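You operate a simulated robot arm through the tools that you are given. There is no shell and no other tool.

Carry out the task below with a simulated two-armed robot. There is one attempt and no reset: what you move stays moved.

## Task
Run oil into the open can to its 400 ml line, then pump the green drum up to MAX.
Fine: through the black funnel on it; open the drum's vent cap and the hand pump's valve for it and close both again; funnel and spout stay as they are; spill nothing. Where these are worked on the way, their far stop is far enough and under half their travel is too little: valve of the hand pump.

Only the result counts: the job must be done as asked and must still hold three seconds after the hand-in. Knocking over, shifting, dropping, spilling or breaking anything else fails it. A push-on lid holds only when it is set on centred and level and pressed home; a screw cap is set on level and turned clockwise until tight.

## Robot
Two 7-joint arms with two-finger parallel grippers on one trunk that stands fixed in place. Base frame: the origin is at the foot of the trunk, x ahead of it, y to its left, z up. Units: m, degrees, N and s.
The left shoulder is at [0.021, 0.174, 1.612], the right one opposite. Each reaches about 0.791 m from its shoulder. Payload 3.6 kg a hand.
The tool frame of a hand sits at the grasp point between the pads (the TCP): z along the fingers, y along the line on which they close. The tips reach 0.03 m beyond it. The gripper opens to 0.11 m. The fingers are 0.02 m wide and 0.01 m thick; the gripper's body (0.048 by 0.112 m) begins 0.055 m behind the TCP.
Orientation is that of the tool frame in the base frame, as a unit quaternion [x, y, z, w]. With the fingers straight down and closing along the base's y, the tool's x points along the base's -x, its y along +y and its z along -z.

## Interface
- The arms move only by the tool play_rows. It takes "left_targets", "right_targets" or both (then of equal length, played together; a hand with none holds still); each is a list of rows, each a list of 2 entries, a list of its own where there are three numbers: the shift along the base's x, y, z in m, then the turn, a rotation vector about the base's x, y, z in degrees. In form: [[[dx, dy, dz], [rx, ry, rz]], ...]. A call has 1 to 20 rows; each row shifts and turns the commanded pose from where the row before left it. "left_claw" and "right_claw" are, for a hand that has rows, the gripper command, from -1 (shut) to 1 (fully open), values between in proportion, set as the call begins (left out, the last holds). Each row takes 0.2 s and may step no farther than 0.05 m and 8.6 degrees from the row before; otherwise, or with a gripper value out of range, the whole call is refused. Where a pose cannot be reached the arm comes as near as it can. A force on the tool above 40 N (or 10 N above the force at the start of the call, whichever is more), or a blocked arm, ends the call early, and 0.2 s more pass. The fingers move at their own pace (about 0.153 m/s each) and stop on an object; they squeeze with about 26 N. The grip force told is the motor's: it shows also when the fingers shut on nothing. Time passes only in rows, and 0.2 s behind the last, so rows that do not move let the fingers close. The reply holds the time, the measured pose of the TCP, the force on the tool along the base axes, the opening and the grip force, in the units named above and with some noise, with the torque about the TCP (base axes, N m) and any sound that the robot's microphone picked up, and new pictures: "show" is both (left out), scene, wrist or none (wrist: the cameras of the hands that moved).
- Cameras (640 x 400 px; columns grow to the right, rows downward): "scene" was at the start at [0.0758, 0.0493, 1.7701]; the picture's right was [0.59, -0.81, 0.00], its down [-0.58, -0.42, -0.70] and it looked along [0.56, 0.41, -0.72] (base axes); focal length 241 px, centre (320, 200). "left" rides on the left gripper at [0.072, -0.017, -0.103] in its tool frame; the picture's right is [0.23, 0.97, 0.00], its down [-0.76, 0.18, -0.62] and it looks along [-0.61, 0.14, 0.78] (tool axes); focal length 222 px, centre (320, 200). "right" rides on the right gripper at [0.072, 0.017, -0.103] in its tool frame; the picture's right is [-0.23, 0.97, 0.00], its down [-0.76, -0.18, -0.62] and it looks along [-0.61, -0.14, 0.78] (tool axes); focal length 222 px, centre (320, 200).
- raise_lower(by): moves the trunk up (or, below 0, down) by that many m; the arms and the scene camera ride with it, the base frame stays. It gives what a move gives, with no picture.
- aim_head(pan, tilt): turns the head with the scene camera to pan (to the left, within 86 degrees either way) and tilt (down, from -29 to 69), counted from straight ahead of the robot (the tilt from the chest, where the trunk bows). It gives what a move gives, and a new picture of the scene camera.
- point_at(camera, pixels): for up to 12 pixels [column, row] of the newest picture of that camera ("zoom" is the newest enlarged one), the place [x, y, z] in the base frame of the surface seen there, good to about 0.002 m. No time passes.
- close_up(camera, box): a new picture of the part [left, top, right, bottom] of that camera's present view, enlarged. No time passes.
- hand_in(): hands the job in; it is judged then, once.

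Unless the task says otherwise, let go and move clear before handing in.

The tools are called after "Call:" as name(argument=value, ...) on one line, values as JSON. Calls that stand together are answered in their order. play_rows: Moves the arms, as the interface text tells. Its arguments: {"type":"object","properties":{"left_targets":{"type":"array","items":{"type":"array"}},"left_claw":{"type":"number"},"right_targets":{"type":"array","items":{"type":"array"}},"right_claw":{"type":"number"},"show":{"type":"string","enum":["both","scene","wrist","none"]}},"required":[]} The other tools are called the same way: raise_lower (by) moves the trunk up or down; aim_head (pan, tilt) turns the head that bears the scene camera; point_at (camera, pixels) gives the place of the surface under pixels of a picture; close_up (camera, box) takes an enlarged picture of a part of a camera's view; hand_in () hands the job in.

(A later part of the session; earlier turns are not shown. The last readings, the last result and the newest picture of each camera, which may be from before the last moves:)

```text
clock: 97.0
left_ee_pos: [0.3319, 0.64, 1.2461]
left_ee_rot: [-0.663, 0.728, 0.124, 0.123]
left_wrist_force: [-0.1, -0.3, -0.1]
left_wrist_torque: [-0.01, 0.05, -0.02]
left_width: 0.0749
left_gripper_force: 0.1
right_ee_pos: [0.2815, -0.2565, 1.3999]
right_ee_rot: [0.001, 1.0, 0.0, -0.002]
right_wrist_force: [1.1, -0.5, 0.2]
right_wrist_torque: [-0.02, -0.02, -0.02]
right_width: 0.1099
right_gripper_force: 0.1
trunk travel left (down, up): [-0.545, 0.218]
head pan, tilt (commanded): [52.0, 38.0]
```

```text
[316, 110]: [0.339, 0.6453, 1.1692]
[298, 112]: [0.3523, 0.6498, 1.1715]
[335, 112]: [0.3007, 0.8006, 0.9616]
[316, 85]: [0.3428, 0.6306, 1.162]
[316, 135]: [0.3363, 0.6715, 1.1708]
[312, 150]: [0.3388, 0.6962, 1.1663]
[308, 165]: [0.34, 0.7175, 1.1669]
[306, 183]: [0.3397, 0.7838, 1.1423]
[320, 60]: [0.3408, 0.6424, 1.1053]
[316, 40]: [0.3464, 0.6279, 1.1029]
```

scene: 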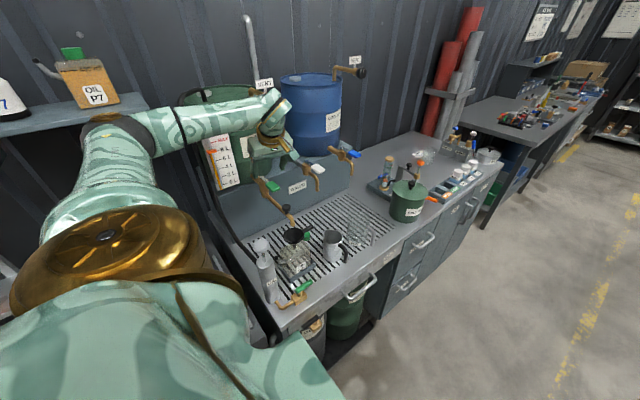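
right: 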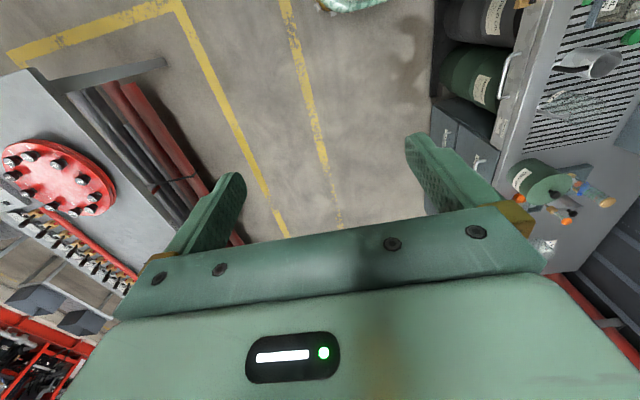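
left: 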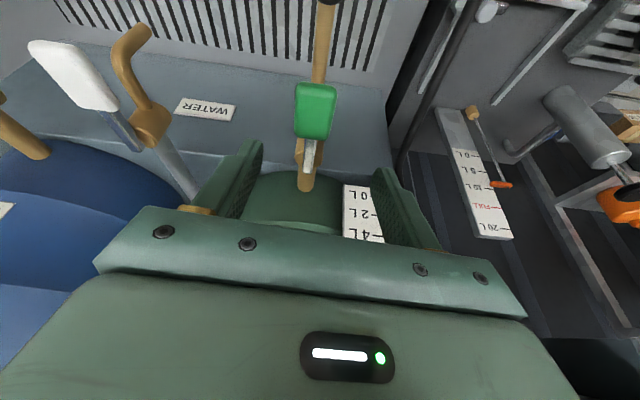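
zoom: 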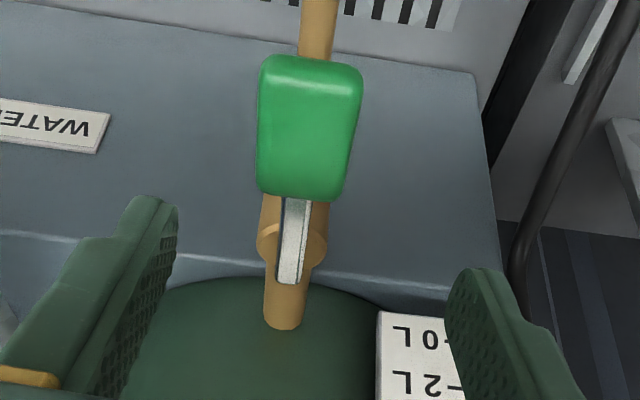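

The lever pivots about a vertical axis near (0.340,0.715), with its paddle spanning y 0.628–0.672 and x 0.324–0.354; the wrist is clear of the vent. I'll lower the open fingers around the paddle.

Call:
play_rows(left_targets=[[[0.004, 0, -0.027], [0, 0, 0]], [[0.003, 0, -0.027], [0, 0, 0]], [[0.0, 0, -0.025], [0, 0, 0]]], show="both")

```text
clock: 97.8
left_ee_pos: [0.3416, 0.6408, 1.1681]
left_ee_rot: [-0.663, 0.728, 0.125, 0.123]
left_wrist_force: [-1.4, 0.2, -0.3]
left_wrist_torque: [-0.04, -0.02, 0.01]
left_width: 0.0746
left_gripper_force: 0.1
right_ee_pos: [0.2817, -0.2561, 1.4]
right_ee_rot: [0.002, 1.0, 0.001, -0.002]
right_wrist_force: [-0.2, 0.1, -0.8]
right_wrist_torque: [0.01, 0.01, -0.04]
right_width: 0.1101
right_gripper_force: 0.1
trunk travel left (down, up): [-0.545, 0.218]
head pan, tilt (commanded): [52.0, 38.0]
```

scene: 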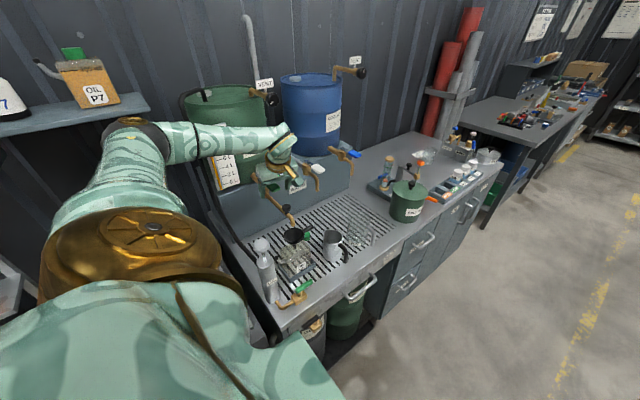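
left: 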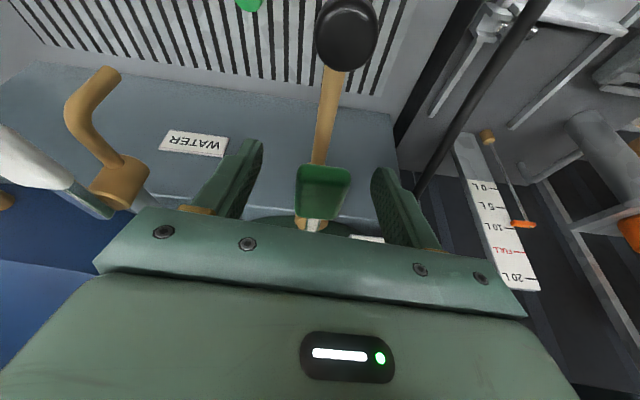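

The fingers straddle the paddle at (323,190). I'll nudge it gently toward +x first and watch the force; if it hits a stop I'll go the other way.

Call:
play_rows(left_targets=[[[0.012, 0, 0], [0, 0, 0]], [[0.008, 0, 0], [0, 0, 0]], [[0.008, 0, 0], [0, 0, 0]]], show="both")

```text
clock: 98.6
left_ee_pos: [0.3639, 0.6397, 1.1687]
left_ee_rot: [-0.665, 0.726, 0.125, 0.121]
left_wrist_force: [-15.0, -3.3, -3.9]
left_wrist_torque: [-0.18, -0.06, 0.38]
left_width: 0.0819
left_gripper_force: 7.4
right_ee_pos: [0.2787, -0.256, 1.4011]
right_ee_rot: [0.002, 1.0, 0.001, 0.0]
right_wrist_force: [0.4, 0.0, -0.1]
right_wrist_torque: [-0.01, 0.01, 0.03]
right_width: 0.1102
right_gripper_force: 0.1
trunk travel left (down, up): [-0.545, 0.218]
head pan, tilt (commanded): [52.0, 38.0]
```

scene: 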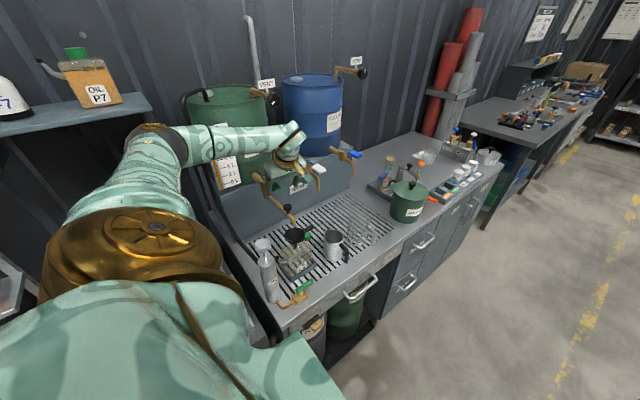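
left: 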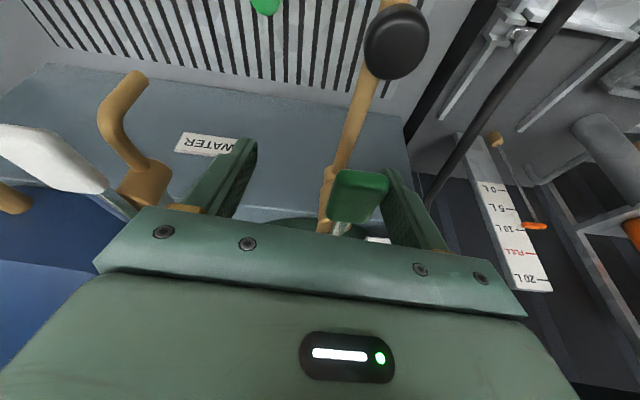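

Contact at -15 N, and the finger is giving slightly. I'll look closely at whether the lever moved.

Call:
close_up(camera="left", box=[260, 130, 440, 250])

Call:
point_at(camera="left", pixels=[[333, 190], [358, 185], [385, 185], [358, 175], [360, 200], [342, 228], [328, 220], [352, 225]])

Call:
close_up(camera="scene", box=[240, 160, 330, 280])

```text
3.33 times, centred on (350, 190) of left
```

zoom: 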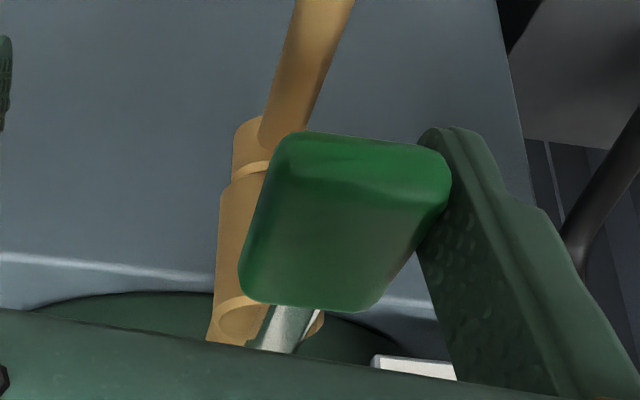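

```text
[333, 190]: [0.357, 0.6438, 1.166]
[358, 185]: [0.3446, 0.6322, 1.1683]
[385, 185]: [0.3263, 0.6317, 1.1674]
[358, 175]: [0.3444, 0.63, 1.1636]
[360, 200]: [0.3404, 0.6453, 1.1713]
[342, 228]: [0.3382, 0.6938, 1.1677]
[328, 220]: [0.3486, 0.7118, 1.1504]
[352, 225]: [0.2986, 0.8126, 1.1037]
```

```text
3.33 times, centred on (285, 220) of scene
```

zoom: 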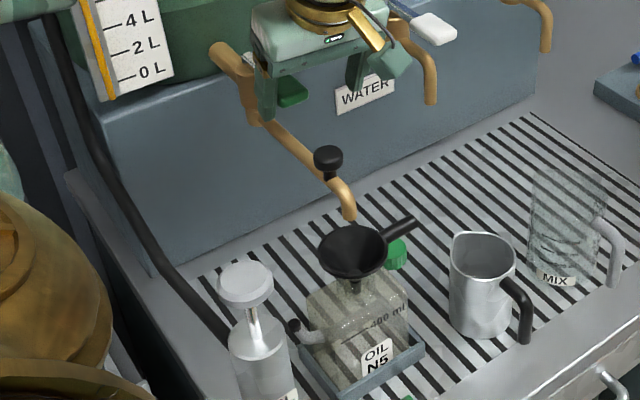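

The paddle has not moved (still x≈0.341), so +x seems to be a stop. I'll go back and try toward -x.

Call:
play_rows(left_targets=[[[-0.02, 0, 0], [0, 0, 0]], [[-0.015, 0, 0], [0, 0, 0]], [[-0.01, 0, 0], [0, 0, 0]], [[-0.006, 0, 0], [0, 0, 0]]], show="wrist")

```text
clock: 99.3
left_ee_pos: [0.3279, 0.6383, 1.1662]
left_ee_rot: [-0.662, 0.729, 0.127, 0.119]
left_wrist_force: [0.4, -0.7, 2.2]
left_wrist_torque: [-0.04, 0.06, 0.01]
left_width: 0.0746
left_gripper_force: 0.0
right_ee_pos: [0.2815, -0.2561, 1.3991]
right_ee_rot: [0.0, 1.0, 0.001, -0.001]
right_wrist_force: [-0.6, -0.4, 0.0]
right_wrist_torque: [-0.02, 0.0, 0.0]
right_width: 0.11
right_gripper_force: 0.0
trunk travel left (down, up): [-0.545, 0.218]
head pan, tilt (commanded): [52.0, 38.0]
stopped in row 3 (left hand): the arm was blocked; the commanded pose is now the measured one
```

left: 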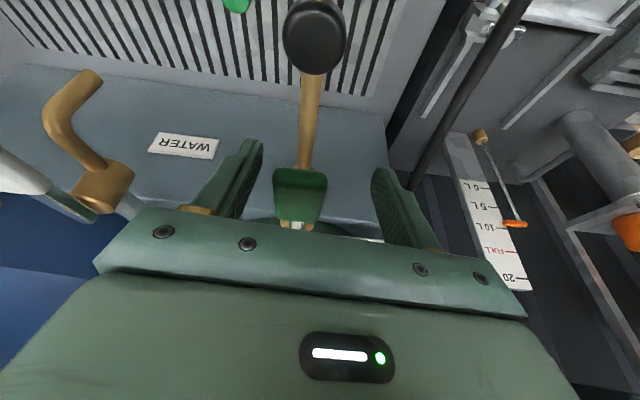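

The arm reports being blocked at x 0.328 with no tool force, so something may be touching the elbow or forearm. I'll look at the arm's surroundings.

Call:
aim_head(pan=66, tilt=32)

Call:
point_at(camera="scene", pixels=[[320, 160], [280, 170], [240, 150], [220, 180], [200, 130], [360, 160], [300, 200]])

```text
clock: 100.0
left_ee_pos: [0.3291, 0.6388, 1.1671]
left_ee_rot: [-0.662, 0.729, 0.127, 0.121]
left_wrist_force: [0.4, 0.6, -0.1]
left_wrist_torque: [0.01, -0.01, 0.02]
left_width: 0.0749
left_gripper_force: 0.1
right_ee_pos: [0.2823, -0.2559, 1.4013]
right_ee_rot: [0.0, 1.0, 0.001, -0.001]
right_wrist_force: [0.8, 0.1, 0.5]
right_wrist_torque: [0.05, -0.04, 0.01]
right_width: 0.1101
right_gripper_force: 0.0
trunk travel left (down, up): [-0.545, 0.218]
head pan, tilt (commanded): [66.0, 32.0]
```

scene: 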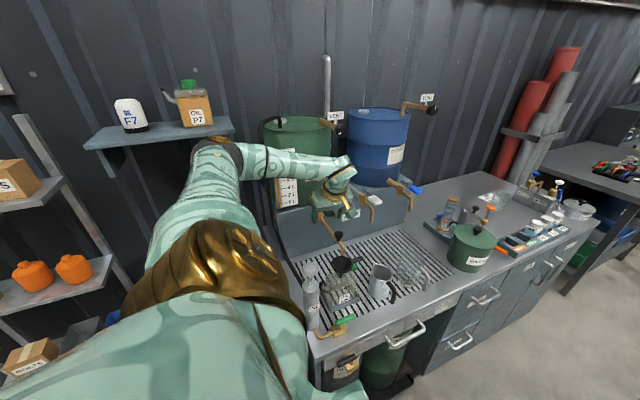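

```text
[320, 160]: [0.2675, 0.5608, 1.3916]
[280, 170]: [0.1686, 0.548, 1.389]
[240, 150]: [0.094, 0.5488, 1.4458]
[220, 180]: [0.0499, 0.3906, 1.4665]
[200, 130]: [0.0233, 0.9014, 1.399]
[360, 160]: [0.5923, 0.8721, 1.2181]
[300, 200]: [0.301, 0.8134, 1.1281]
```

Nothing is touching; the upper arm points straight along y again, which is the shoulder's singular direction. I'll retry the -x push in smaller steps before changing height.

Call:
play_rows(left_targets=[[[-0.006, 0, 0], [0, 0, 0]], [[-0.006, 0, 0], [0, 0, 0]], [[-0.005, 0, 0], [0, 0, 0]]], show="both")

```text
clock: 100.8
left_ee_pos: [0.3159, 0.6374, 1.1674]
left_ee_rot: [-0.662, 0.729, 0.125, 0.124]
left_wrist_force: [13.2, 1.1, -0.6]
left_wrist_torque: [-0.08, -0.17, 0.17]
left_width: 0.0813
left_gripper_force: 7.4
right_ee_pos: [0.284, -0.2585, 1.4005]
right_ee_rot: [0.0, 1.0, 0.001, -0.003]
right_wrist_force: [-0.5, 0.6, 0.3]
right_wrist_torque: [-0.01, -0.01, -0.01]
right_width: 0.11
right_gripper_force: 0.0
trunk travel left (down, up): [-0.545, 0.218]
head pan, tilt (commanded): [66.0, 32.0]
```

scene: 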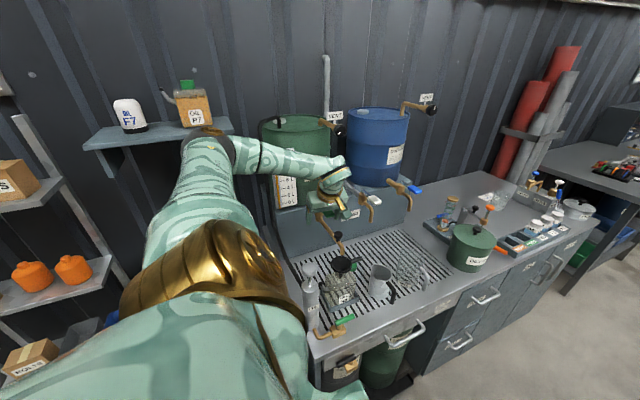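
left: 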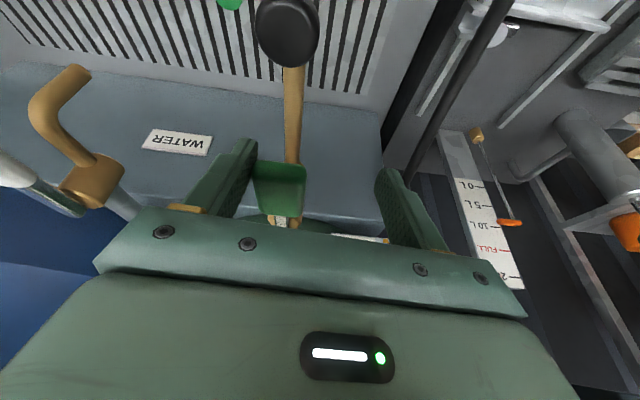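

Now there is 13 N contact on the other side. I'll check whether the lever has rotated or the strip has tilted.

Call:
close_up(camera="left", box=[200, 130, 360, 250])

Call:
point_at(camera="left", pixels=[[278, 175], [258, 185], [303, 185], [278, 190], [280, 205], [276, 222], [290, 222]])

```text
3.33 times, centred on (280, 190) of left
```

zoom: 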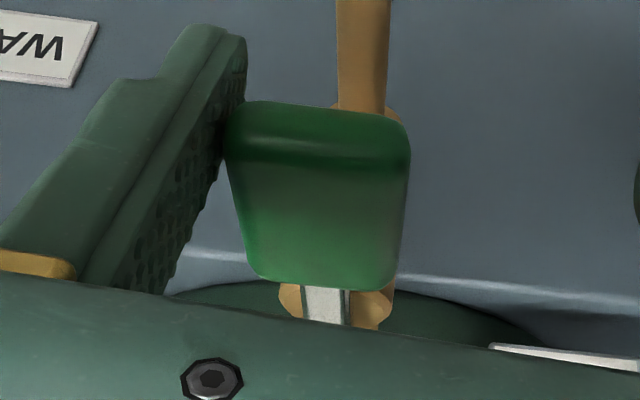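

```text
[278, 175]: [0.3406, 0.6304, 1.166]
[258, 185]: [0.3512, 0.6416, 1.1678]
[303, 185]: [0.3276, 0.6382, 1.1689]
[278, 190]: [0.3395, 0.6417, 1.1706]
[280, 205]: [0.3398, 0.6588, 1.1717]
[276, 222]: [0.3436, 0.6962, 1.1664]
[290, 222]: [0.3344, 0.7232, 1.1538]
```

The paddle stays put under 13–15 N both ways, so the lever does not swing sideways; it must tilt up or down about an x axis. I'll centre the hand and grip the paddle by its sides, about which it can pivot.

Call:
play_rows(left_targets=[[[0.012, 0.004, 0], [0, 0, 0]], [[0.011, 0.004, 0], [0, 0, 0]], [[0, 0, 0], [0, 0, 0]]], left_claw=0.36, show="none")

Call:
play_rows(left_targets=[[[0, 0, 0], [0, 0, 0]], [[0, 0, 0], [0, 0, 0]], [[0, 0, 0], [0, 0, 0]]], left_claw=-1, show="both")

```text
clock: 101.6
left_ee_pos: [0.3346, 0.6466, 1.1691]
left_ee_rot: [-0.663, 0.728, 0.125, 0.122]
left_wrist_force: [-0.1, 0.3, -0.2]
left_wrist_torque: [0.01, -0.01, 0.0]
left_width: 0.0749
left_gripper_force: 0.0
right_ee_pos: [0.2816, -0.2573, 1.3998]
right_ee_rot: [0.001, 1.0, 0.001, -0.001]
right_wrist_force: [-0.2, -0.1, -0.5]
right_wrist_torque: [0.0, 0.01, 0.02]
right_width: 0.1102
right_gripper_force: 0.1
trunk travel left (down, up): [-0.545, 0.218]
head pan, tilt (commanded): [66.0, 32.0]
```

```text
clock: 102.4
left_ee_pos: [0.3419, 0.6459, 1.1681]
left_ee_rot: [-0.662, 0.729, 0.125, 0.121]
left_wrist_force: [25.2, -1.0, 2.7]
left_wrist_torque: [0.13, -0.38, 1.09]
left_width: 0.0333
left_gripper_force: 44.8
right_ee_pos: [0.286, -0.2562, 1.3998]
right_ee_rot: [0.001, 1.0, 0.002, -0.003]
right_wrist_force: [-1.3, -0.9, 0.4]
right_wrist_torque: [-0.06, -0.02, 0.01]
right_width: 0.1102
right_gripper_force: 0.1
trunk travel left (down, up): [-0.545, 0.218]
head pan, tilt (commanded): [66.0, 32.0]
```

scene: 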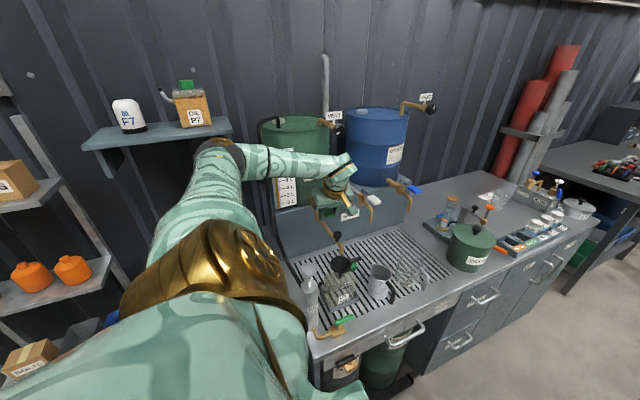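
left: 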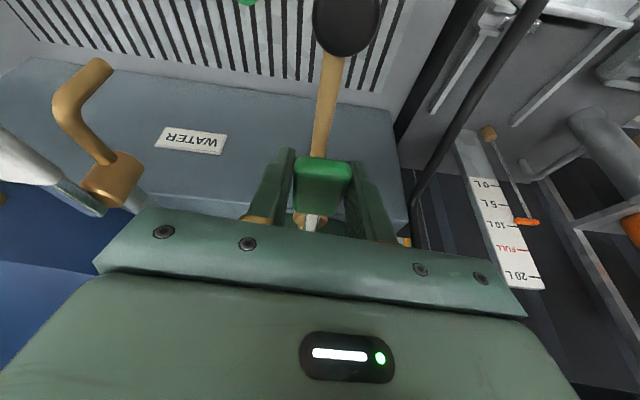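

The paddle is gripped but the hand is about 6 mm off-centre, giving 25 N sideways. I'll relieve that and then try a small lift.

Call:
play_rows(left_targets=[[[0.006, 0, 0], [0, 0, 0]], [[0, 0.0, 0.005], [0, 0, 0]], [[0, 0.0, 0.005], [0, 0, 0]]], show="wrist")

```text
clock: 103.2
left_ee_pos: [0.3405, 0.6483, 1.1714]
left_ee_rot: [-0.663, 0.728, 0.127, 0.117]
left_wrist_force: [-1.8, -2.7, -29.4]
left_wrist_torque: [-0.22, 0.47, 1.25]
left_width: 0.0339
left_gripper_force: 44.6
right_ee_pos: [0.2823, -0.2546, 1.4]
right_ee_rot: [0.002, 1.0, -0.001, -0.001]
right_wrist_force: [0.1, 0.1, -0.7]
right_wrist_torque: [-0.01, -0.01, -0.01]
right_width: 0.1099
right_gripper_force: 0.0
trunk travel left (down, up): [-0.545, 0.218]
head pan, tilt (commanded): [66.0, 32.0]
```

left: 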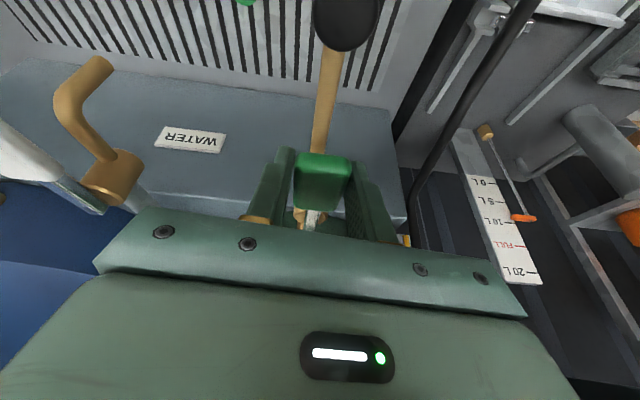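

Lifting meets 29 N of resistance, so that is a stop as well. I'll try pressing the paddle down instead.

Call:
play_rows(left_targets=[[[0, 0, -0.005], [0, 0, 0]], [[0, 0.0, -0.005], [0, 0, 0]], [[0, 0.0, -0.005], [0, 0, 0]], [[0, 0.0, -0.005], [0, 0, 0]]], show="both")

```text
clock: 104.2
left_ee_pos: [0.3402, 0.6463, 1.1582]
left_ee_rot: [-0.662, 0.728, 0.126, 0.125]
left_wrist_force: [-2.6, 5.2, 16.1]
left_wrist_torque: [1.13, 0.0, 0.94]
left_width: 0.0334
left_gripper_force: 45.3
right_ee_pos: [0.2797, -0.2585, 1.4019]
right_ee_rot: [0.0, 1.0, 0.001, -0.001]
right_wrist_force: [0.4, 0.1, -0.5]
right_wrist_torque: [-0.01, 0.0, -0.05]
right_width: 0.1099
right_gripper_force: 0.1
trunk travel left (down, up): [-0.545, 0.218]
head pan, tilt (commanded): [66.0, 32.0]
```

scene: 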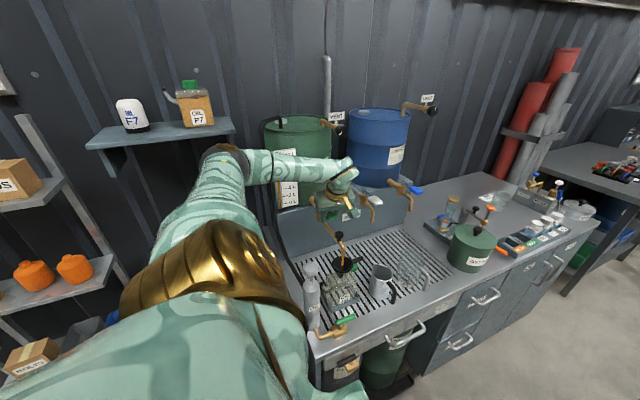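
left: 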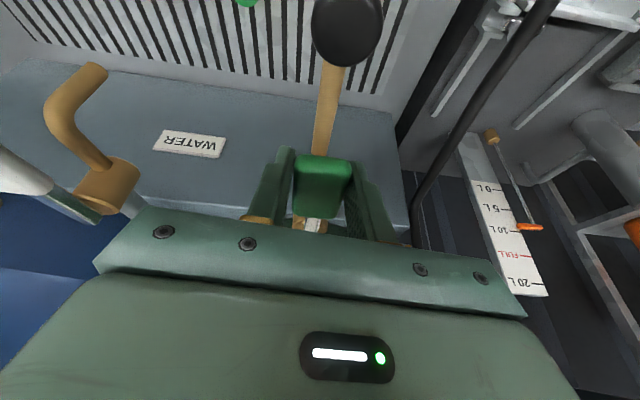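

The paddle went down about 1 cm with 16 N, so it presses downward. I'll check the spout for flow and look at the can.

Call:
close_up(camera="scene", box=[305, 220, 385, 320])

Call:
point_at(camera="left", pixels=[[322, 165], [322, 185], [322, 205], [314, 226]])

```text
4.00 times, centred on (345, 270) of scene
```

zoom: 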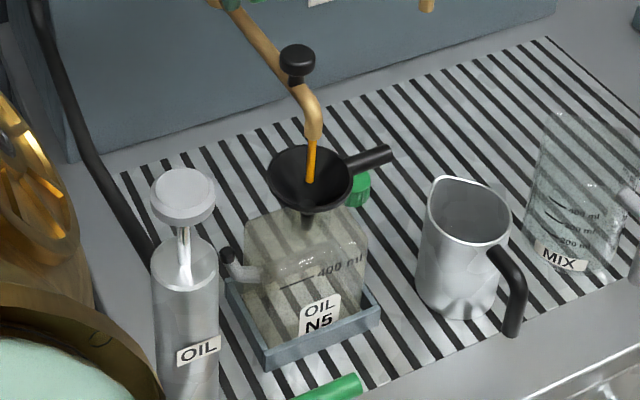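

```text
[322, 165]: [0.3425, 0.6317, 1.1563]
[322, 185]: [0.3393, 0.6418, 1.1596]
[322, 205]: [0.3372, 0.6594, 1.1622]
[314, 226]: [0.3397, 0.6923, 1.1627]
```

Oil is running in a thin golden stream from the spout into the funnel, so pressing down opens the tap. I'll hold here for about a second and check the can's level.

Call:
play_rows(left_targets=[[[0, 0, 0], [0, 0, 0]], [[0, 0, 0], [0, 0, 0]], [[0, 0, 0], [0, 0, 0]], [[0, 0, 0], [0, 0, 0]], [[0, 0, 0], [0, 0, 0]]], show="none")

Call:
close_up(camera="scene", box=[315, 245, 365, 315])

```text
clock: 105.4
left_ee_pos: [0.3411, 0.6452, 1.1584]
left_ee_rot: [-0.663, 0.728, 0.127, 0.122]
left_wrist_force: [0.9, 10.5, 16.8]
left_wrist_torque: [1.15, -0.03, 1.14]
left_width: 0.0332
left_gripper_force: 45.0
right_ee_pos: [0.2812, -0.2559, 1.4006]
right_ee_rot: [0.0, 1.0, 0.0, -0.002]
right_wrist_force: [-0.2, -0.2, -0.6]
right_wrist_torque: [-0.03, -0.04, 0.01]
right_width: 0.11
right_gripper_force: 0.0
trunk travel left (down, up): [-0.545, 0.218]
head pan, tilt (commanded): [66.0, 32.0]
```

```text
5.71 times, centred on (340, 280) of scene
```

zoom: 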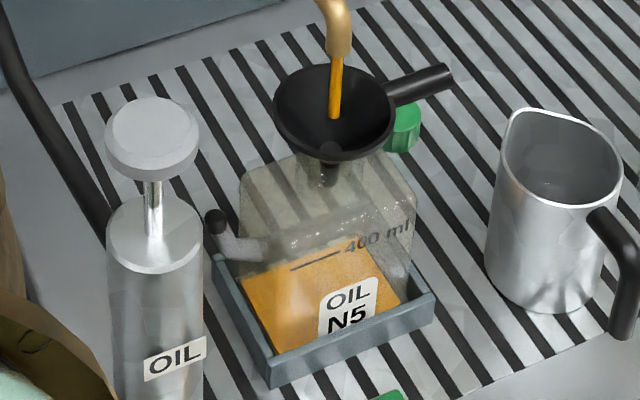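

It is filling quickly and a surface is already visible, but this steep view makes the level hard to judge. I'll close the tap for now and set up a lower viewpoint with the right wrist camera.

Call:
play_rows(left_targets=[[[0, 0, 0.008], [0, 0, 0]], [[0, 0.0, 0.006], [0, 0, 0]]], show="scene")

Call:
close_up(camera="scene", box=[315, 240, 375, 315])

```text
clock: 106.0
left_ee_pos: [0.3404, 0.6457, 1.1684]
left_ee_rot: [-0.662, 0.729, 0.126, 0.119]
left_wrist_force: [-6.1, 3.1, -15.6]
left_wrist_torque: [-1.23, -0.05, 1.02]
left_width: 0.0336
left_gripper_force: 44.4
right_ee_pos: [0.2823, -0.255, 1.4007]
right_ee_rot: [0.0, 1.0, -0.001, -0.002]
right_wrist_force: [0.1, 0.2, -0.1]
right_wrist_torque: [0.0, 0.02, -0.05]
right_width: 0.11
right_gripper_force: 0.1
trunk travel left (down, up): [-0.545, 0.218]
head pan, tilt (commanded): [66.0, 32.0]
```

scene: 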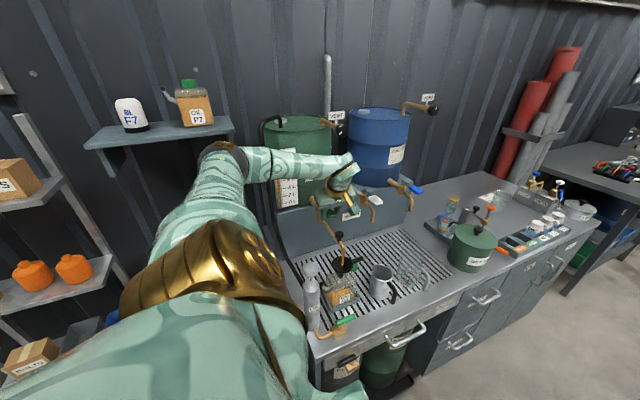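

```text
5.33 times, centred on (345, 278) of scene
```

zoom: 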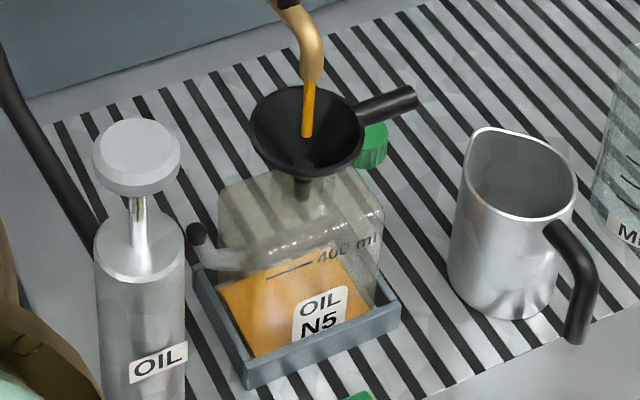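

The stream is still visible although the lever should be nearly back. I'll raise it a little more and check again.

Call:
play_rows(left_targets=[[[0, 0, 0.004], [0, 0, 0]]], show="wrist")

Call:
close_up(camera="scene", box=[315, 230, 375, 305])

Call:
point_at(camera="left", pixels=[[322, 165], [322, 185], [322, 205], [314, 226]])

```text
clock: 106.4
left_ee_pos: [0.34, 0.6467, 1.1725]
left_ee_rot: [-0.663, 0.729, 0.125, 0.117]
left_wrist_force: [-9.4, -4.1, -21.4]
left_wrist_torque: [-0.81, 0.28, 1.1]
left_width: 0.0334
left_gripper_force: 45.2
right_ee_pos: [0.2814, -0.2548, 1.4003]
right_ee_rot: [0.001, 1.0, 0.0, -0.002]
right_wrist_force: [0.2, 0.3, -0.8]
right_wrist_torque: [-0.01, 0.04, -0.01]
right_width: 0.1102
right_gripper_force: 0.2
trunk travel left (down, up): [-0.545, 0.218]
head pan, tilt (commanded): [66.0, 32.0]
```

left: 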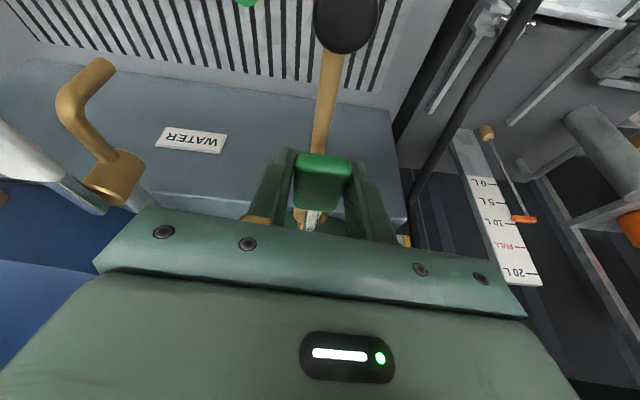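

```text
5.33 times, centred on (345, 268) of scene
```

zoom: 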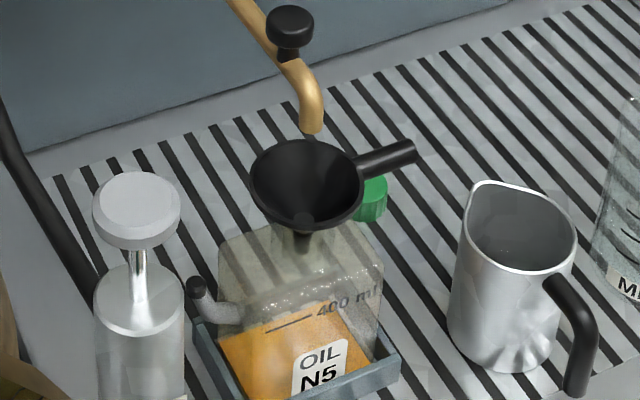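

```text
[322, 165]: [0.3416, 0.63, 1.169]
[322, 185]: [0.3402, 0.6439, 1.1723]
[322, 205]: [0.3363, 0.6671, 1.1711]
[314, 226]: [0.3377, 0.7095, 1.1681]
```

The flow has stopped with the tap closed. I'll now bring the right hand around in front of the bench so its camera looks at the can from the front, nearly level.

Call:
play_rows(right_targets=[[[0.008, 0.03, -0.02], [0, 0, 8.2]], [[0.008, 0.03, -0.02], [0, 0, 8.2]], [[0.008, 0.03, -0.02], [0, 0, 8.2]], [[0.008, 0.03, -0.02], [0, 0, 8.2]], [[0.008, 0.03, -0.02], [0, 0, 8.2]], [[0.008, 0.03, -0.02], [0, 0, 8.2]], [[0.008, 0.03, -0.02], [0, 0, 8.2]], [[0.008, 0.03, -0.03], [0, 0, 8.2]], [[0.008, 0.03, -0.03], [0, 0, 8.2]], [[0.008, 0.03, -0.03], [0, 0, 8.2]], [[0, 0.03, -0.03], [0, 0, 8]]], show="both")

```text
clock: 108.8
left_ee_pos: [0.3406, 0.6472, 1.1756]
left_ee_rot: [-0.663, 0.728, 0.126, 0.12]
left_wrist_force: [-14.2, -9.9, -21.5]
left_wrist_torque: [-0.32, 0.34, 1.08]
left_width: 0.033
left_gripper_force: 45.2
right_ee_pos: [0.3399, -0.0329, 1.2438]
right_ee_rot: [-0.507, 0.862, -0.001, 0.001]
right_wrist_force: [-0.2, -0.4, 0.1]
right_wrist_torque: [0.02, 0.02, 0.03]
right_width: 0.1098
right_gripper_force: 0.1
right hand out of reach, approached as far as the arm can: row 8, 9, 10, 11
trunk travel left (down, up): [-0.545, 0.218]
head pan, tilt (commanded): [66.0, 32.0]
```

scene: 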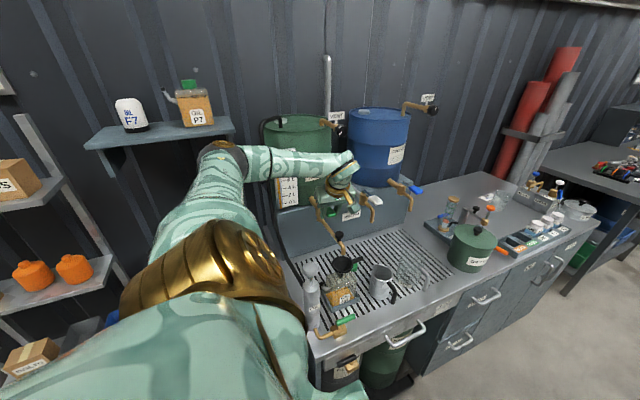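
right: 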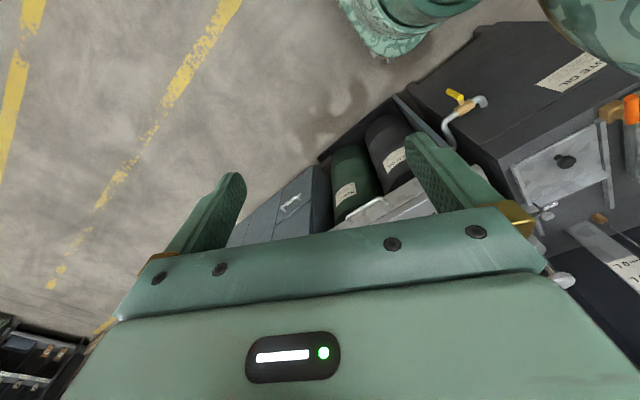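

The right hand stopped at about 61° of yaw and doesn't see the can yet. Before moving it further, I'll see what a tight zoom from the head camera and depth readings tell about the oil level.

Call:
close_up(camera="scene", box=[325, 262, 361, 310])

Call:
point_at(camera="zoom", pixels=[[240, 180], [300, 180], [380, 150], [260, 250], [330, 260], [440, 230], [250, 330], [320, 330], [420, 300], [300, 120], [320, 210], [400, 200]])

```text
8.33 times, centred on (343, 286) of scene
```

zoom: 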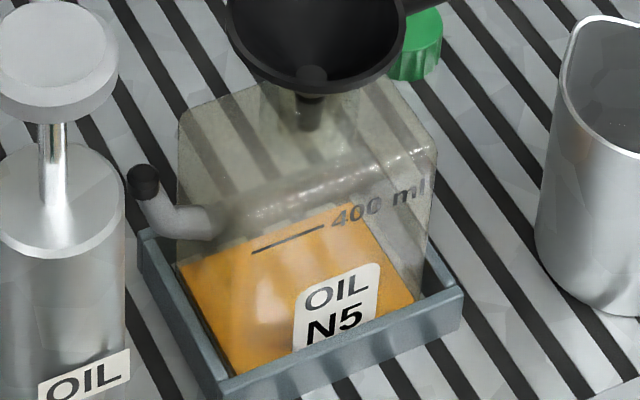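

```text
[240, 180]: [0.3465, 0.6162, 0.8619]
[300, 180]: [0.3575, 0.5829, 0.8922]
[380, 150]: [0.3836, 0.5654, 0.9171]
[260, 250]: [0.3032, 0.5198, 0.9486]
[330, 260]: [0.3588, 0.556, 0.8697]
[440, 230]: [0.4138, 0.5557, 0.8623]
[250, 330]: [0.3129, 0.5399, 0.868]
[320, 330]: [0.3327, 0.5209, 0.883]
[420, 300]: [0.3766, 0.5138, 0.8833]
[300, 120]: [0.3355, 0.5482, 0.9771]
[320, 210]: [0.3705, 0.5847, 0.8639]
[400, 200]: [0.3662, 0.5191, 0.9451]
```

point_at sees through the glass: the oil surface is at z≈0.869 now, and the 400 ml line is at z≈0.948 on the front face (y≈0.520). I can therefore track the level by depth. I'll press the lever again and run oil for a couple of seconds.

Call:
point_at(camera="zoom", pixels=[[255, 251], [285, 240], [318, 228], [285, 241], [270, 280], [220, 290], [360, 240], [340, 215]])

Call:
play_rows(left_targets=[[[-0.001, 0, -0.009], [0, 0, 0]], [[0, 0, -0.009], [0, 0, 0]], [[0, 0, 0], [0, 0, 0]], [[0, 0, 0], [0, 0, 0]], [[0, 0, 0], [0, 0, 0]], [[0, 0, 0], [0, 0, 0]], [[0, 0, 0], [0, 0, 0]], [[0, 0, 0], [0, 0, 0]], [[0, 0, 0], [0, 0, 0]], [[0, 0, 0], [0, 0, 0]], [[0, 0, 0], [0, 0, 0]], [[0, 0, 0], [0, 0, 0]]], show="scene")

Call:
close_up(camera="scene", box=[325, 250, 361, 310])

```text
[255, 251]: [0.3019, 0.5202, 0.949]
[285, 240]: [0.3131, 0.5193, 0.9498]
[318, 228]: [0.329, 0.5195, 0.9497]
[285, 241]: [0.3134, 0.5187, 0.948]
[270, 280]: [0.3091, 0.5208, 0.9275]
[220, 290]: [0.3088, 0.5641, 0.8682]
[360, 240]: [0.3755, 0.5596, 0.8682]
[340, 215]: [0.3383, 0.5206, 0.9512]
```

```text
clock: 111.4
left_ee_pos: [0.3396, 0.6469, 1.1579]
left_ee_rot: [-0.663, 0.728, 0.125, 0.121]
left_wrist_force: [4.1, 11.8, 16.9]
left_wrist_torque: [1.1, -0.03, 1.09]
left_width: 0.033
left_gripper_force: 44.5
right_ee_pos: [0.3409, -0.0322, 1.2438]
right_ee_rot: [-0.507, 0.862, -0.001, 0.001]
right_wrist_force: [-0.2, 1.0, 0.4]
right_wrist_torque: [0.0, 0.01, 0.02]
right_width: 0.11
right_gripper_force: 0.1
trunk travel left (down, up): [-0.545, 0.218]
head pan, tilt (commanded): [66.0, 32.0]
```

scene: 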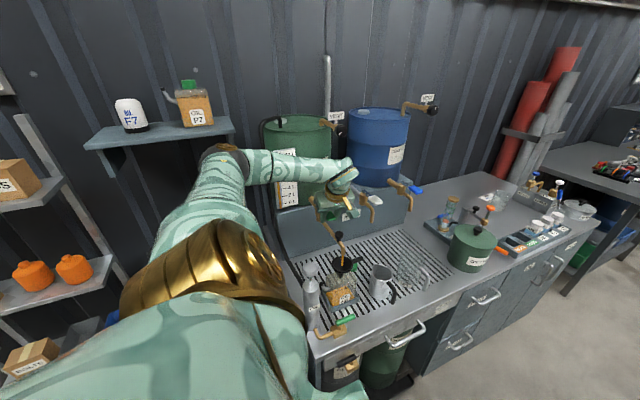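

```text
6.67 times, centred on (343, 280) of scene
```

zoom: 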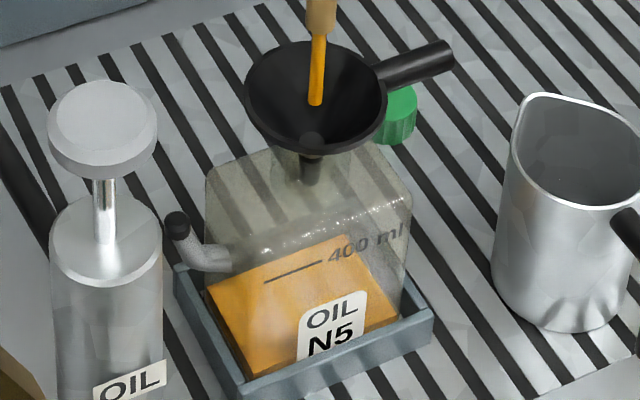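

The stream is running. I'll measure the surface height now.

Call:
point_at(camera="zoom", pixels=[[240, 310], [260, 300], [330, 255], [230, 290], [355, 275], [255, 340], [370, 285]])

```text
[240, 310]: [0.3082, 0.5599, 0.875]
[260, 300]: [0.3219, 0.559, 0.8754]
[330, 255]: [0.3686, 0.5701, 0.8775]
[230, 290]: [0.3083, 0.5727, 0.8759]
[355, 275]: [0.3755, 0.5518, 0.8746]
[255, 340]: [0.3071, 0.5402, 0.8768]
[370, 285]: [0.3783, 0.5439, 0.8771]
```

The surface is at about 0.876, rising roughly 3.3 mm/s toward 0.949. I'll press a bit further and run for four seconds.

Call:
play_rows(left_targets=[[[0, 0, -0.006], [0, 0, 0]], [[0, 0, 0], [0, 0, 0]], [[0, 0, 0], [0, 0, 0]], [[0, 0, 0], [0, 0, 0]], [[0, 0, 0], [0, 0, 0]], [[0, 0, 0], [0, 0, 0]], [[0, 0, 0], [0, 0, 0]], [[0, 0, 0], [0, 0, 0]], [[0, 0, 0], [0, 0, 0]], [[0, 0, 0], [0, 0, 0]], [[0, 0, 0], [0, 0, 0]], [[0, 0, 0], [0, 0, 0]]], show="none")

Call:
close_up(camera="scene", box=[325, 250, 361, 310])

Call:
point_at(camera="zoom", pixels=[[240, 310], [260, 300], [330, 255], [230, 290], [355, 275], [255, 340], [370, 285]])

```text
clock: 114.0
left_ee_pos: [0.3404, 0.6462, 1.1514]
left_ee_rot: [-0.663, 0.728, 0.126, 0.122]
left_wrist_force: [2.4, 5.7, 11.3]
left_wrist_torque: [0.64, -0.07, 1.08]
left_width: 0.0333
left_gripper_force: 44.6
right_ee_pos: [0.3406, -0.0323, 1.2438]
right_ee_rot: [-0.507, 0.862, 0.0, 0.001]
right_wrist_force: [0.0, 0.9, 0.2]
right_wrist_torque: [0.01, -0.01, 0.01]
right_width: 0.11
right_gripper_force: 0.0
trunk travel left (down, up): [-0.545, 0.218]
head pan, tilt (commanded): [66.0, 32.0]
```

```text
6.67 times, centred on (343, 280) of scene
```

zoom: 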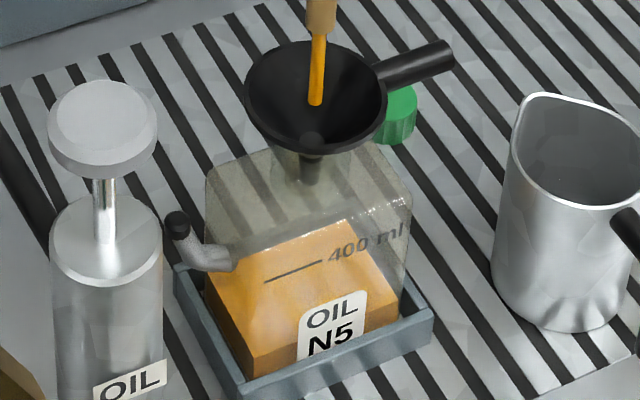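

```text
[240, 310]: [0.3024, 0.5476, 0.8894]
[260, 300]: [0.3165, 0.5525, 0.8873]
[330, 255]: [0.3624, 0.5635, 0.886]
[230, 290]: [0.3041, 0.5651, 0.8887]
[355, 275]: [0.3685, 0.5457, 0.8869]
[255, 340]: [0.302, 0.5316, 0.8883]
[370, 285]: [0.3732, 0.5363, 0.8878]
```

The level is at 0.8875, rising about 4.3 mm/s. I'll run another 20 rows.

Call:
play_rows(left_targets=[[[0, 0, 0], [0, 0, 0]], [[0, 0, 0], [0, 0, 0]], [[0, 0, 0], [0, 0, 0]], [[0, 0, 0], [0, 0, 0]], [[0, 0, 0], [0, 0, 0]], [[0, 0, 0], [0, 0, 0]], [[0, 0, 0], [0, 0, 0]], [[0, 0, 0], [0, 0, 0]], [[0, 0, 0], [0, 0, 0]], [[0, 0, 0], [0, 0, 0]], [[0, 0, 0], [0, 0, 0]], [[0, 0, 0], [0, 0, 0]], [[0, 0, 0], [0, 0, 0]], [[0, 0, 0], [0, 0, 0]], [[0, 0, 0], [0, 0, 0]], [[0, 0, 0], [0, 0, 0]], [[0, 0, 0], [0, 0, 0]], [[0, 0, 0], [0, 0, 0]], [[0, 0, 0], [0, 0, 0]], [[0, 0, 0], [0, 0, 0]]], show="none")

Call:
close_up(camera="scene", box=[325, 250, 361, 310])

Call:
point_at(camera="zoom", pixels=[[240, 300], [260, 290], [330, 245], [230, 280], [355, 265], [250, 310], [370, 275]])

```text
clock: 118.2
left_ee_pos: [0.3408, 0.6457, 1.152]
left_ee_rot: [-0.662, 0.728, 0.126, 0.121]
left_wrist_force: [-0.6, 0.4, 1.9]
left_wrist_torque: [-0.08, -0.12, 1.05]
left_width: 0.0333
left_gripper_force: 44.8
right_ee_pos: [0.3409, -0.0324, 1.2445]
right_ee_rot: [-0.507, 0.862, -0.001, 0.0]
right_wrist_force: [0.1, -0.1, 0.5]
right_wrist_torque: [0.01, 0.01, 0.0]
right_width: 0.1099
right_gripper_force: 0.0
trunk travel left (down, up): [-0.545, 0.218]
head pan, tilt (commanded): [66.0, 32.0]
```

```text
6.67 times, centred on (343, 280) of scene
```

zoom: 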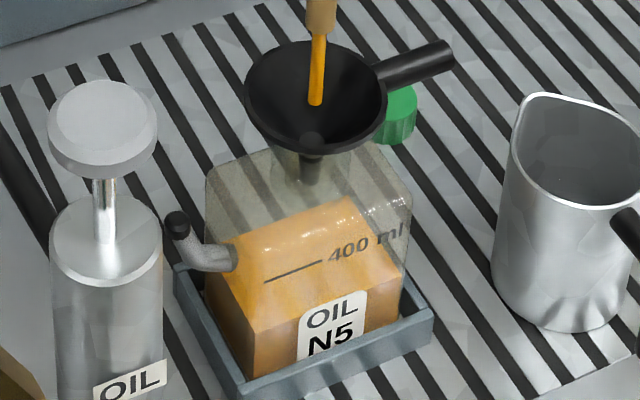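

```text
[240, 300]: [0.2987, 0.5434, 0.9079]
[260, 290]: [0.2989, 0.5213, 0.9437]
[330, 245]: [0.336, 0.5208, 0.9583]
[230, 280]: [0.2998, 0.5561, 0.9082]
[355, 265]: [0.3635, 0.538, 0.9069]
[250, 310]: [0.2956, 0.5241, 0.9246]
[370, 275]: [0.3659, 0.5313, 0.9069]
```

Level is now about 0.9075. I'll run 20 more rows, expecting about 0.927.

Call:
play_rows(left_targets=[[[0, 0, 0], [0, 0, 0]], [[0, 0, 0], [0, 0, 0]], [[0, 0, 0], [0, 0, 0]], [[0, 0, 0], [0, 0, 0]], [[0, 0, 0], [0, 0, 0]], [[0, 0, 0], [0, 0, 0]], [[0, 0, 0], [0, 0, 0]], [[0, 0, 0], [0, 0, 0]], [[0, 0, 0], [0, 0, 0]], [[0, 0, 0], [0, 0, 0]], [[0, 0, 0], [0, 0, 0]], [[0, 0, 0], [0, 0, 0]], [[0, 0, 0], [0, 0, 0]], [[0, 0, 0], [0, 0, 0]], [[0, 0, 0], [0, 0, 0]], [[0, 0, 0], [0, 0, 0]], [[0, 0, 0], [0, 0, 0]], [[0, 0, 0], [0, 0, 0]], [[0, 0, 0], [0, 0, 0]], [[0, 0, 0], [0, 0, 0]]], show="none")

Call:
close_up(camera="scene", box=[325, 250, 361, 310])

Call:
point_at(camera="zoom", pixels=[[240, 290], [250, 250], [330, 220], [350, 230], [300, 240], [365, 265], [370, 275], [230, 275]])

```text
clock: 122.4
left_ee_pos: [0.3405, 0.6462, 1.1525]
left_ee_rot: [-0.663, 0.728, 0.125, 0.121]
left_wrist_force: [-2.0, -2.3, -1.8]
left_wrist_torque: [-0.35, -0.15, 1.07]
left_width: 0.0331
left_gripper_force: 44.6
right_ee_pos: [0.341, -0.034, 1.2441]
right_ee_rot: [-0.507, 0.862, -0.002, 0.001]
right_wrist_force: [0.4, -0.5, -0.2]
right_wrist_torque: [0.06, -0.03, 0.01]
right_width: 0.1101
right_gripper_force: 0.1
trunk travel left (down, up): [-0.545, 0.218]
head pan, tilt (commanded): [66.0, 32.0]
```

```text
6.67 times, centred on (343, 280) of scene
```

zoom: 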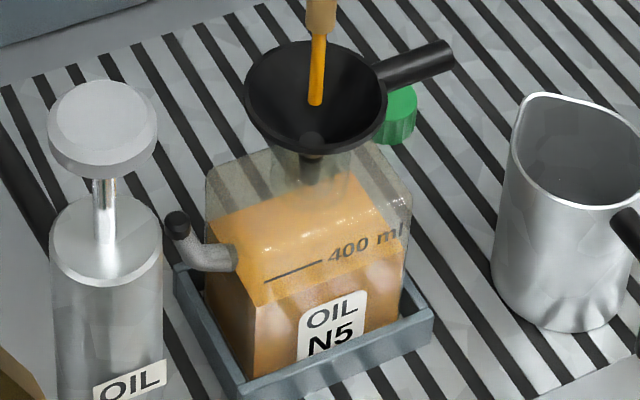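

```text
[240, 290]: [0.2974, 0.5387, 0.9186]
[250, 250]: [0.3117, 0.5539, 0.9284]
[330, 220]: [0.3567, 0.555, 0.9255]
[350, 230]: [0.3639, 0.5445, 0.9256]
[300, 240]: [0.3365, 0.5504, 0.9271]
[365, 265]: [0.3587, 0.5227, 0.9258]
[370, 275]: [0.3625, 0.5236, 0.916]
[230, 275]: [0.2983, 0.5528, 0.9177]
```

The front edge of the oil is now visible about 20 zoom pixels below the line, at z≈0.9265. I'll run 12 more rows.

Call:
play_rows(left_targets=[[[0, 0, 0], [0, 0, 0]], [[0, 0, 0], [0, 0, 0]], [[0, 0, 0], [0, 0, 0]], [[0, 0, 0], [0, 0, 0]], [[0, 0, 0], [0, 0, 0]], [[0, 0, 0], [0, 0, 0]], [[0, 0, 0], [0, 0, 0]], [[0, 0, 0], [0, 0, 0]], [[0, 0, 0], [0, 0, 0]], [[0, 0, 0], [0, 0, 0]], [[0, 0, 0], [0, 0, 0]], [[0, 0, 0], [0, 0, 0]]], show="none")

Call:
close_up(camera="scene", box=[328, 262, 360, 302])

Call:
point_at(camera="zoom", pixels=[[240, 170], [260, 150], [330, 140], [350, 160], [300, 150], [380, 130], [290, 120], [280, 170]])

```text
clock: 125.0
left_ee_pos: [0.3403, 0.6465, 1.1523]
left_ee_rot: [-0.663, 0.728, 0.125, 0.122]
left_wrist_force: [-2.0, -2.7, -1.8]
left_wrist_torque: [-0.26, -0.14, 1.06]
left_width: 0.0331
left_gripper_force: 45.2
right_ee_pos: [0.341, -0.0321, 1.245]
right_ee_rot: [-0.506, 0.862, -0.001, 0.0]
right_wrist_force: [0.6, 0.4, -0.5]
right_wrist_torque: [-0.04, 0.03, 0.0]
right_width: 0.1101
right_gripper_force: 0.0
trunk travel left (down, up): [-0.545, 0.218]
head pan, tilt (commanded): [66.0, 32.0]
```

```text
10.00 times, centred on (344, 282) of scene
```

zoom: 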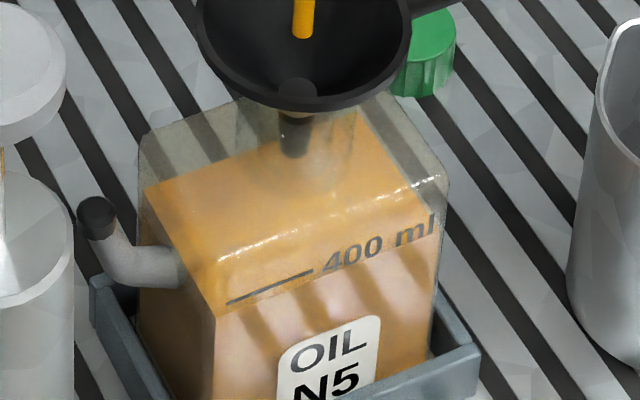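

```text
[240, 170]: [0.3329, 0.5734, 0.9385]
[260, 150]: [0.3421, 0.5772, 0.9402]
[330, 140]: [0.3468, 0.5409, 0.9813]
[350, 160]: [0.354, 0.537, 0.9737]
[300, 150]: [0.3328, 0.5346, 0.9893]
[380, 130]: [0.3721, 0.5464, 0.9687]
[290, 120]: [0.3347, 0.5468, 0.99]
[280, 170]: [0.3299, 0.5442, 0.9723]
```

The level is about 0.939, some 10 mm below the line. I'll ease the lever up a little to slow the flow and run four rows.

Call:
play_rows(left_targets=[[[0, 0, 0.004], [0, 0, 0]], [[0, 0, 0], [0, 0, 0]], [[0, 0, 0], [0, 0, 0]], [[0, 0, 0], [0, 0, 0]]], show="none")

Call:
close_up(camera="scene", box=[328, 262, 360, 302])

Call:
point_at(camera="zoom", pixels=[[240, 170], [260, 150], [220, 180], [200, 200], [200, 180], [230, 200], [250, 190], [180, 190], [230, 150], [210, 240], [220, 260], [230, 302]])

```text
clock: 126.0
left_ee_pos: [0.3403, 0.6456, 1.1534]
left_ee_rot: [-0.663, 0.728, 0.126, 0.12]
left_wrist_force: [-4.0, -7.3, -13.8]
left_wrist_torque: [-1.23, -0.17, 1.02]
left_width: 0.0331
left_gripper_force: 44.8
right_ee_pos: [0.3404, -0.0326, 1.2426]
right_ee_rot: [-0.507, 0.862, -0.001, 0.0]
right_wrist_force: [-0.1, -0.3, 0.0]
right_wrist_torque: [0.0, -0.02, 0.0]
right_width: 0.11
right_gripper_force: 0.2
trunk travel left (down, up): [-0.545, 0.218]
head pan, tilt (commanded): [66.0, 32.0]
```

```text
10.00 times, centred on (344, 282) of scene
```

zoom: 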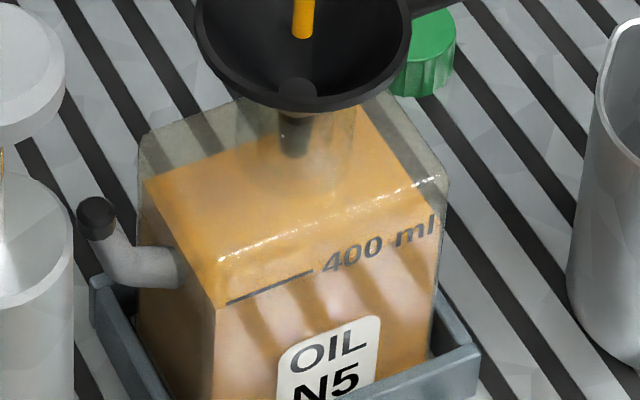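

```text
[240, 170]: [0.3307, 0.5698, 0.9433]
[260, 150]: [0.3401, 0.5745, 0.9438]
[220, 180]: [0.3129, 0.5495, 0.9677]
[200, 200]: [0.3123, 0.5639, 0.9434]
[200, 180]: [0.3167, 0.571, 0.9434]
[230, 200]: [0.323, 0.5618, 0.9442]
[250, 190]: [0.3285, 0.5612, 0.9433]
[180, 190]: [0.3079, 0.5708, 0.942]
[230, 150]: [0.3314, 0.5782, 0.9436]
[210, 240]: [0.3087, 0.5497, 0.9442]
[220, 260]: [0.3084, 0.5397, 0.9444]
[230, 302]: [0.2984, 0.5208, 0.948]
```

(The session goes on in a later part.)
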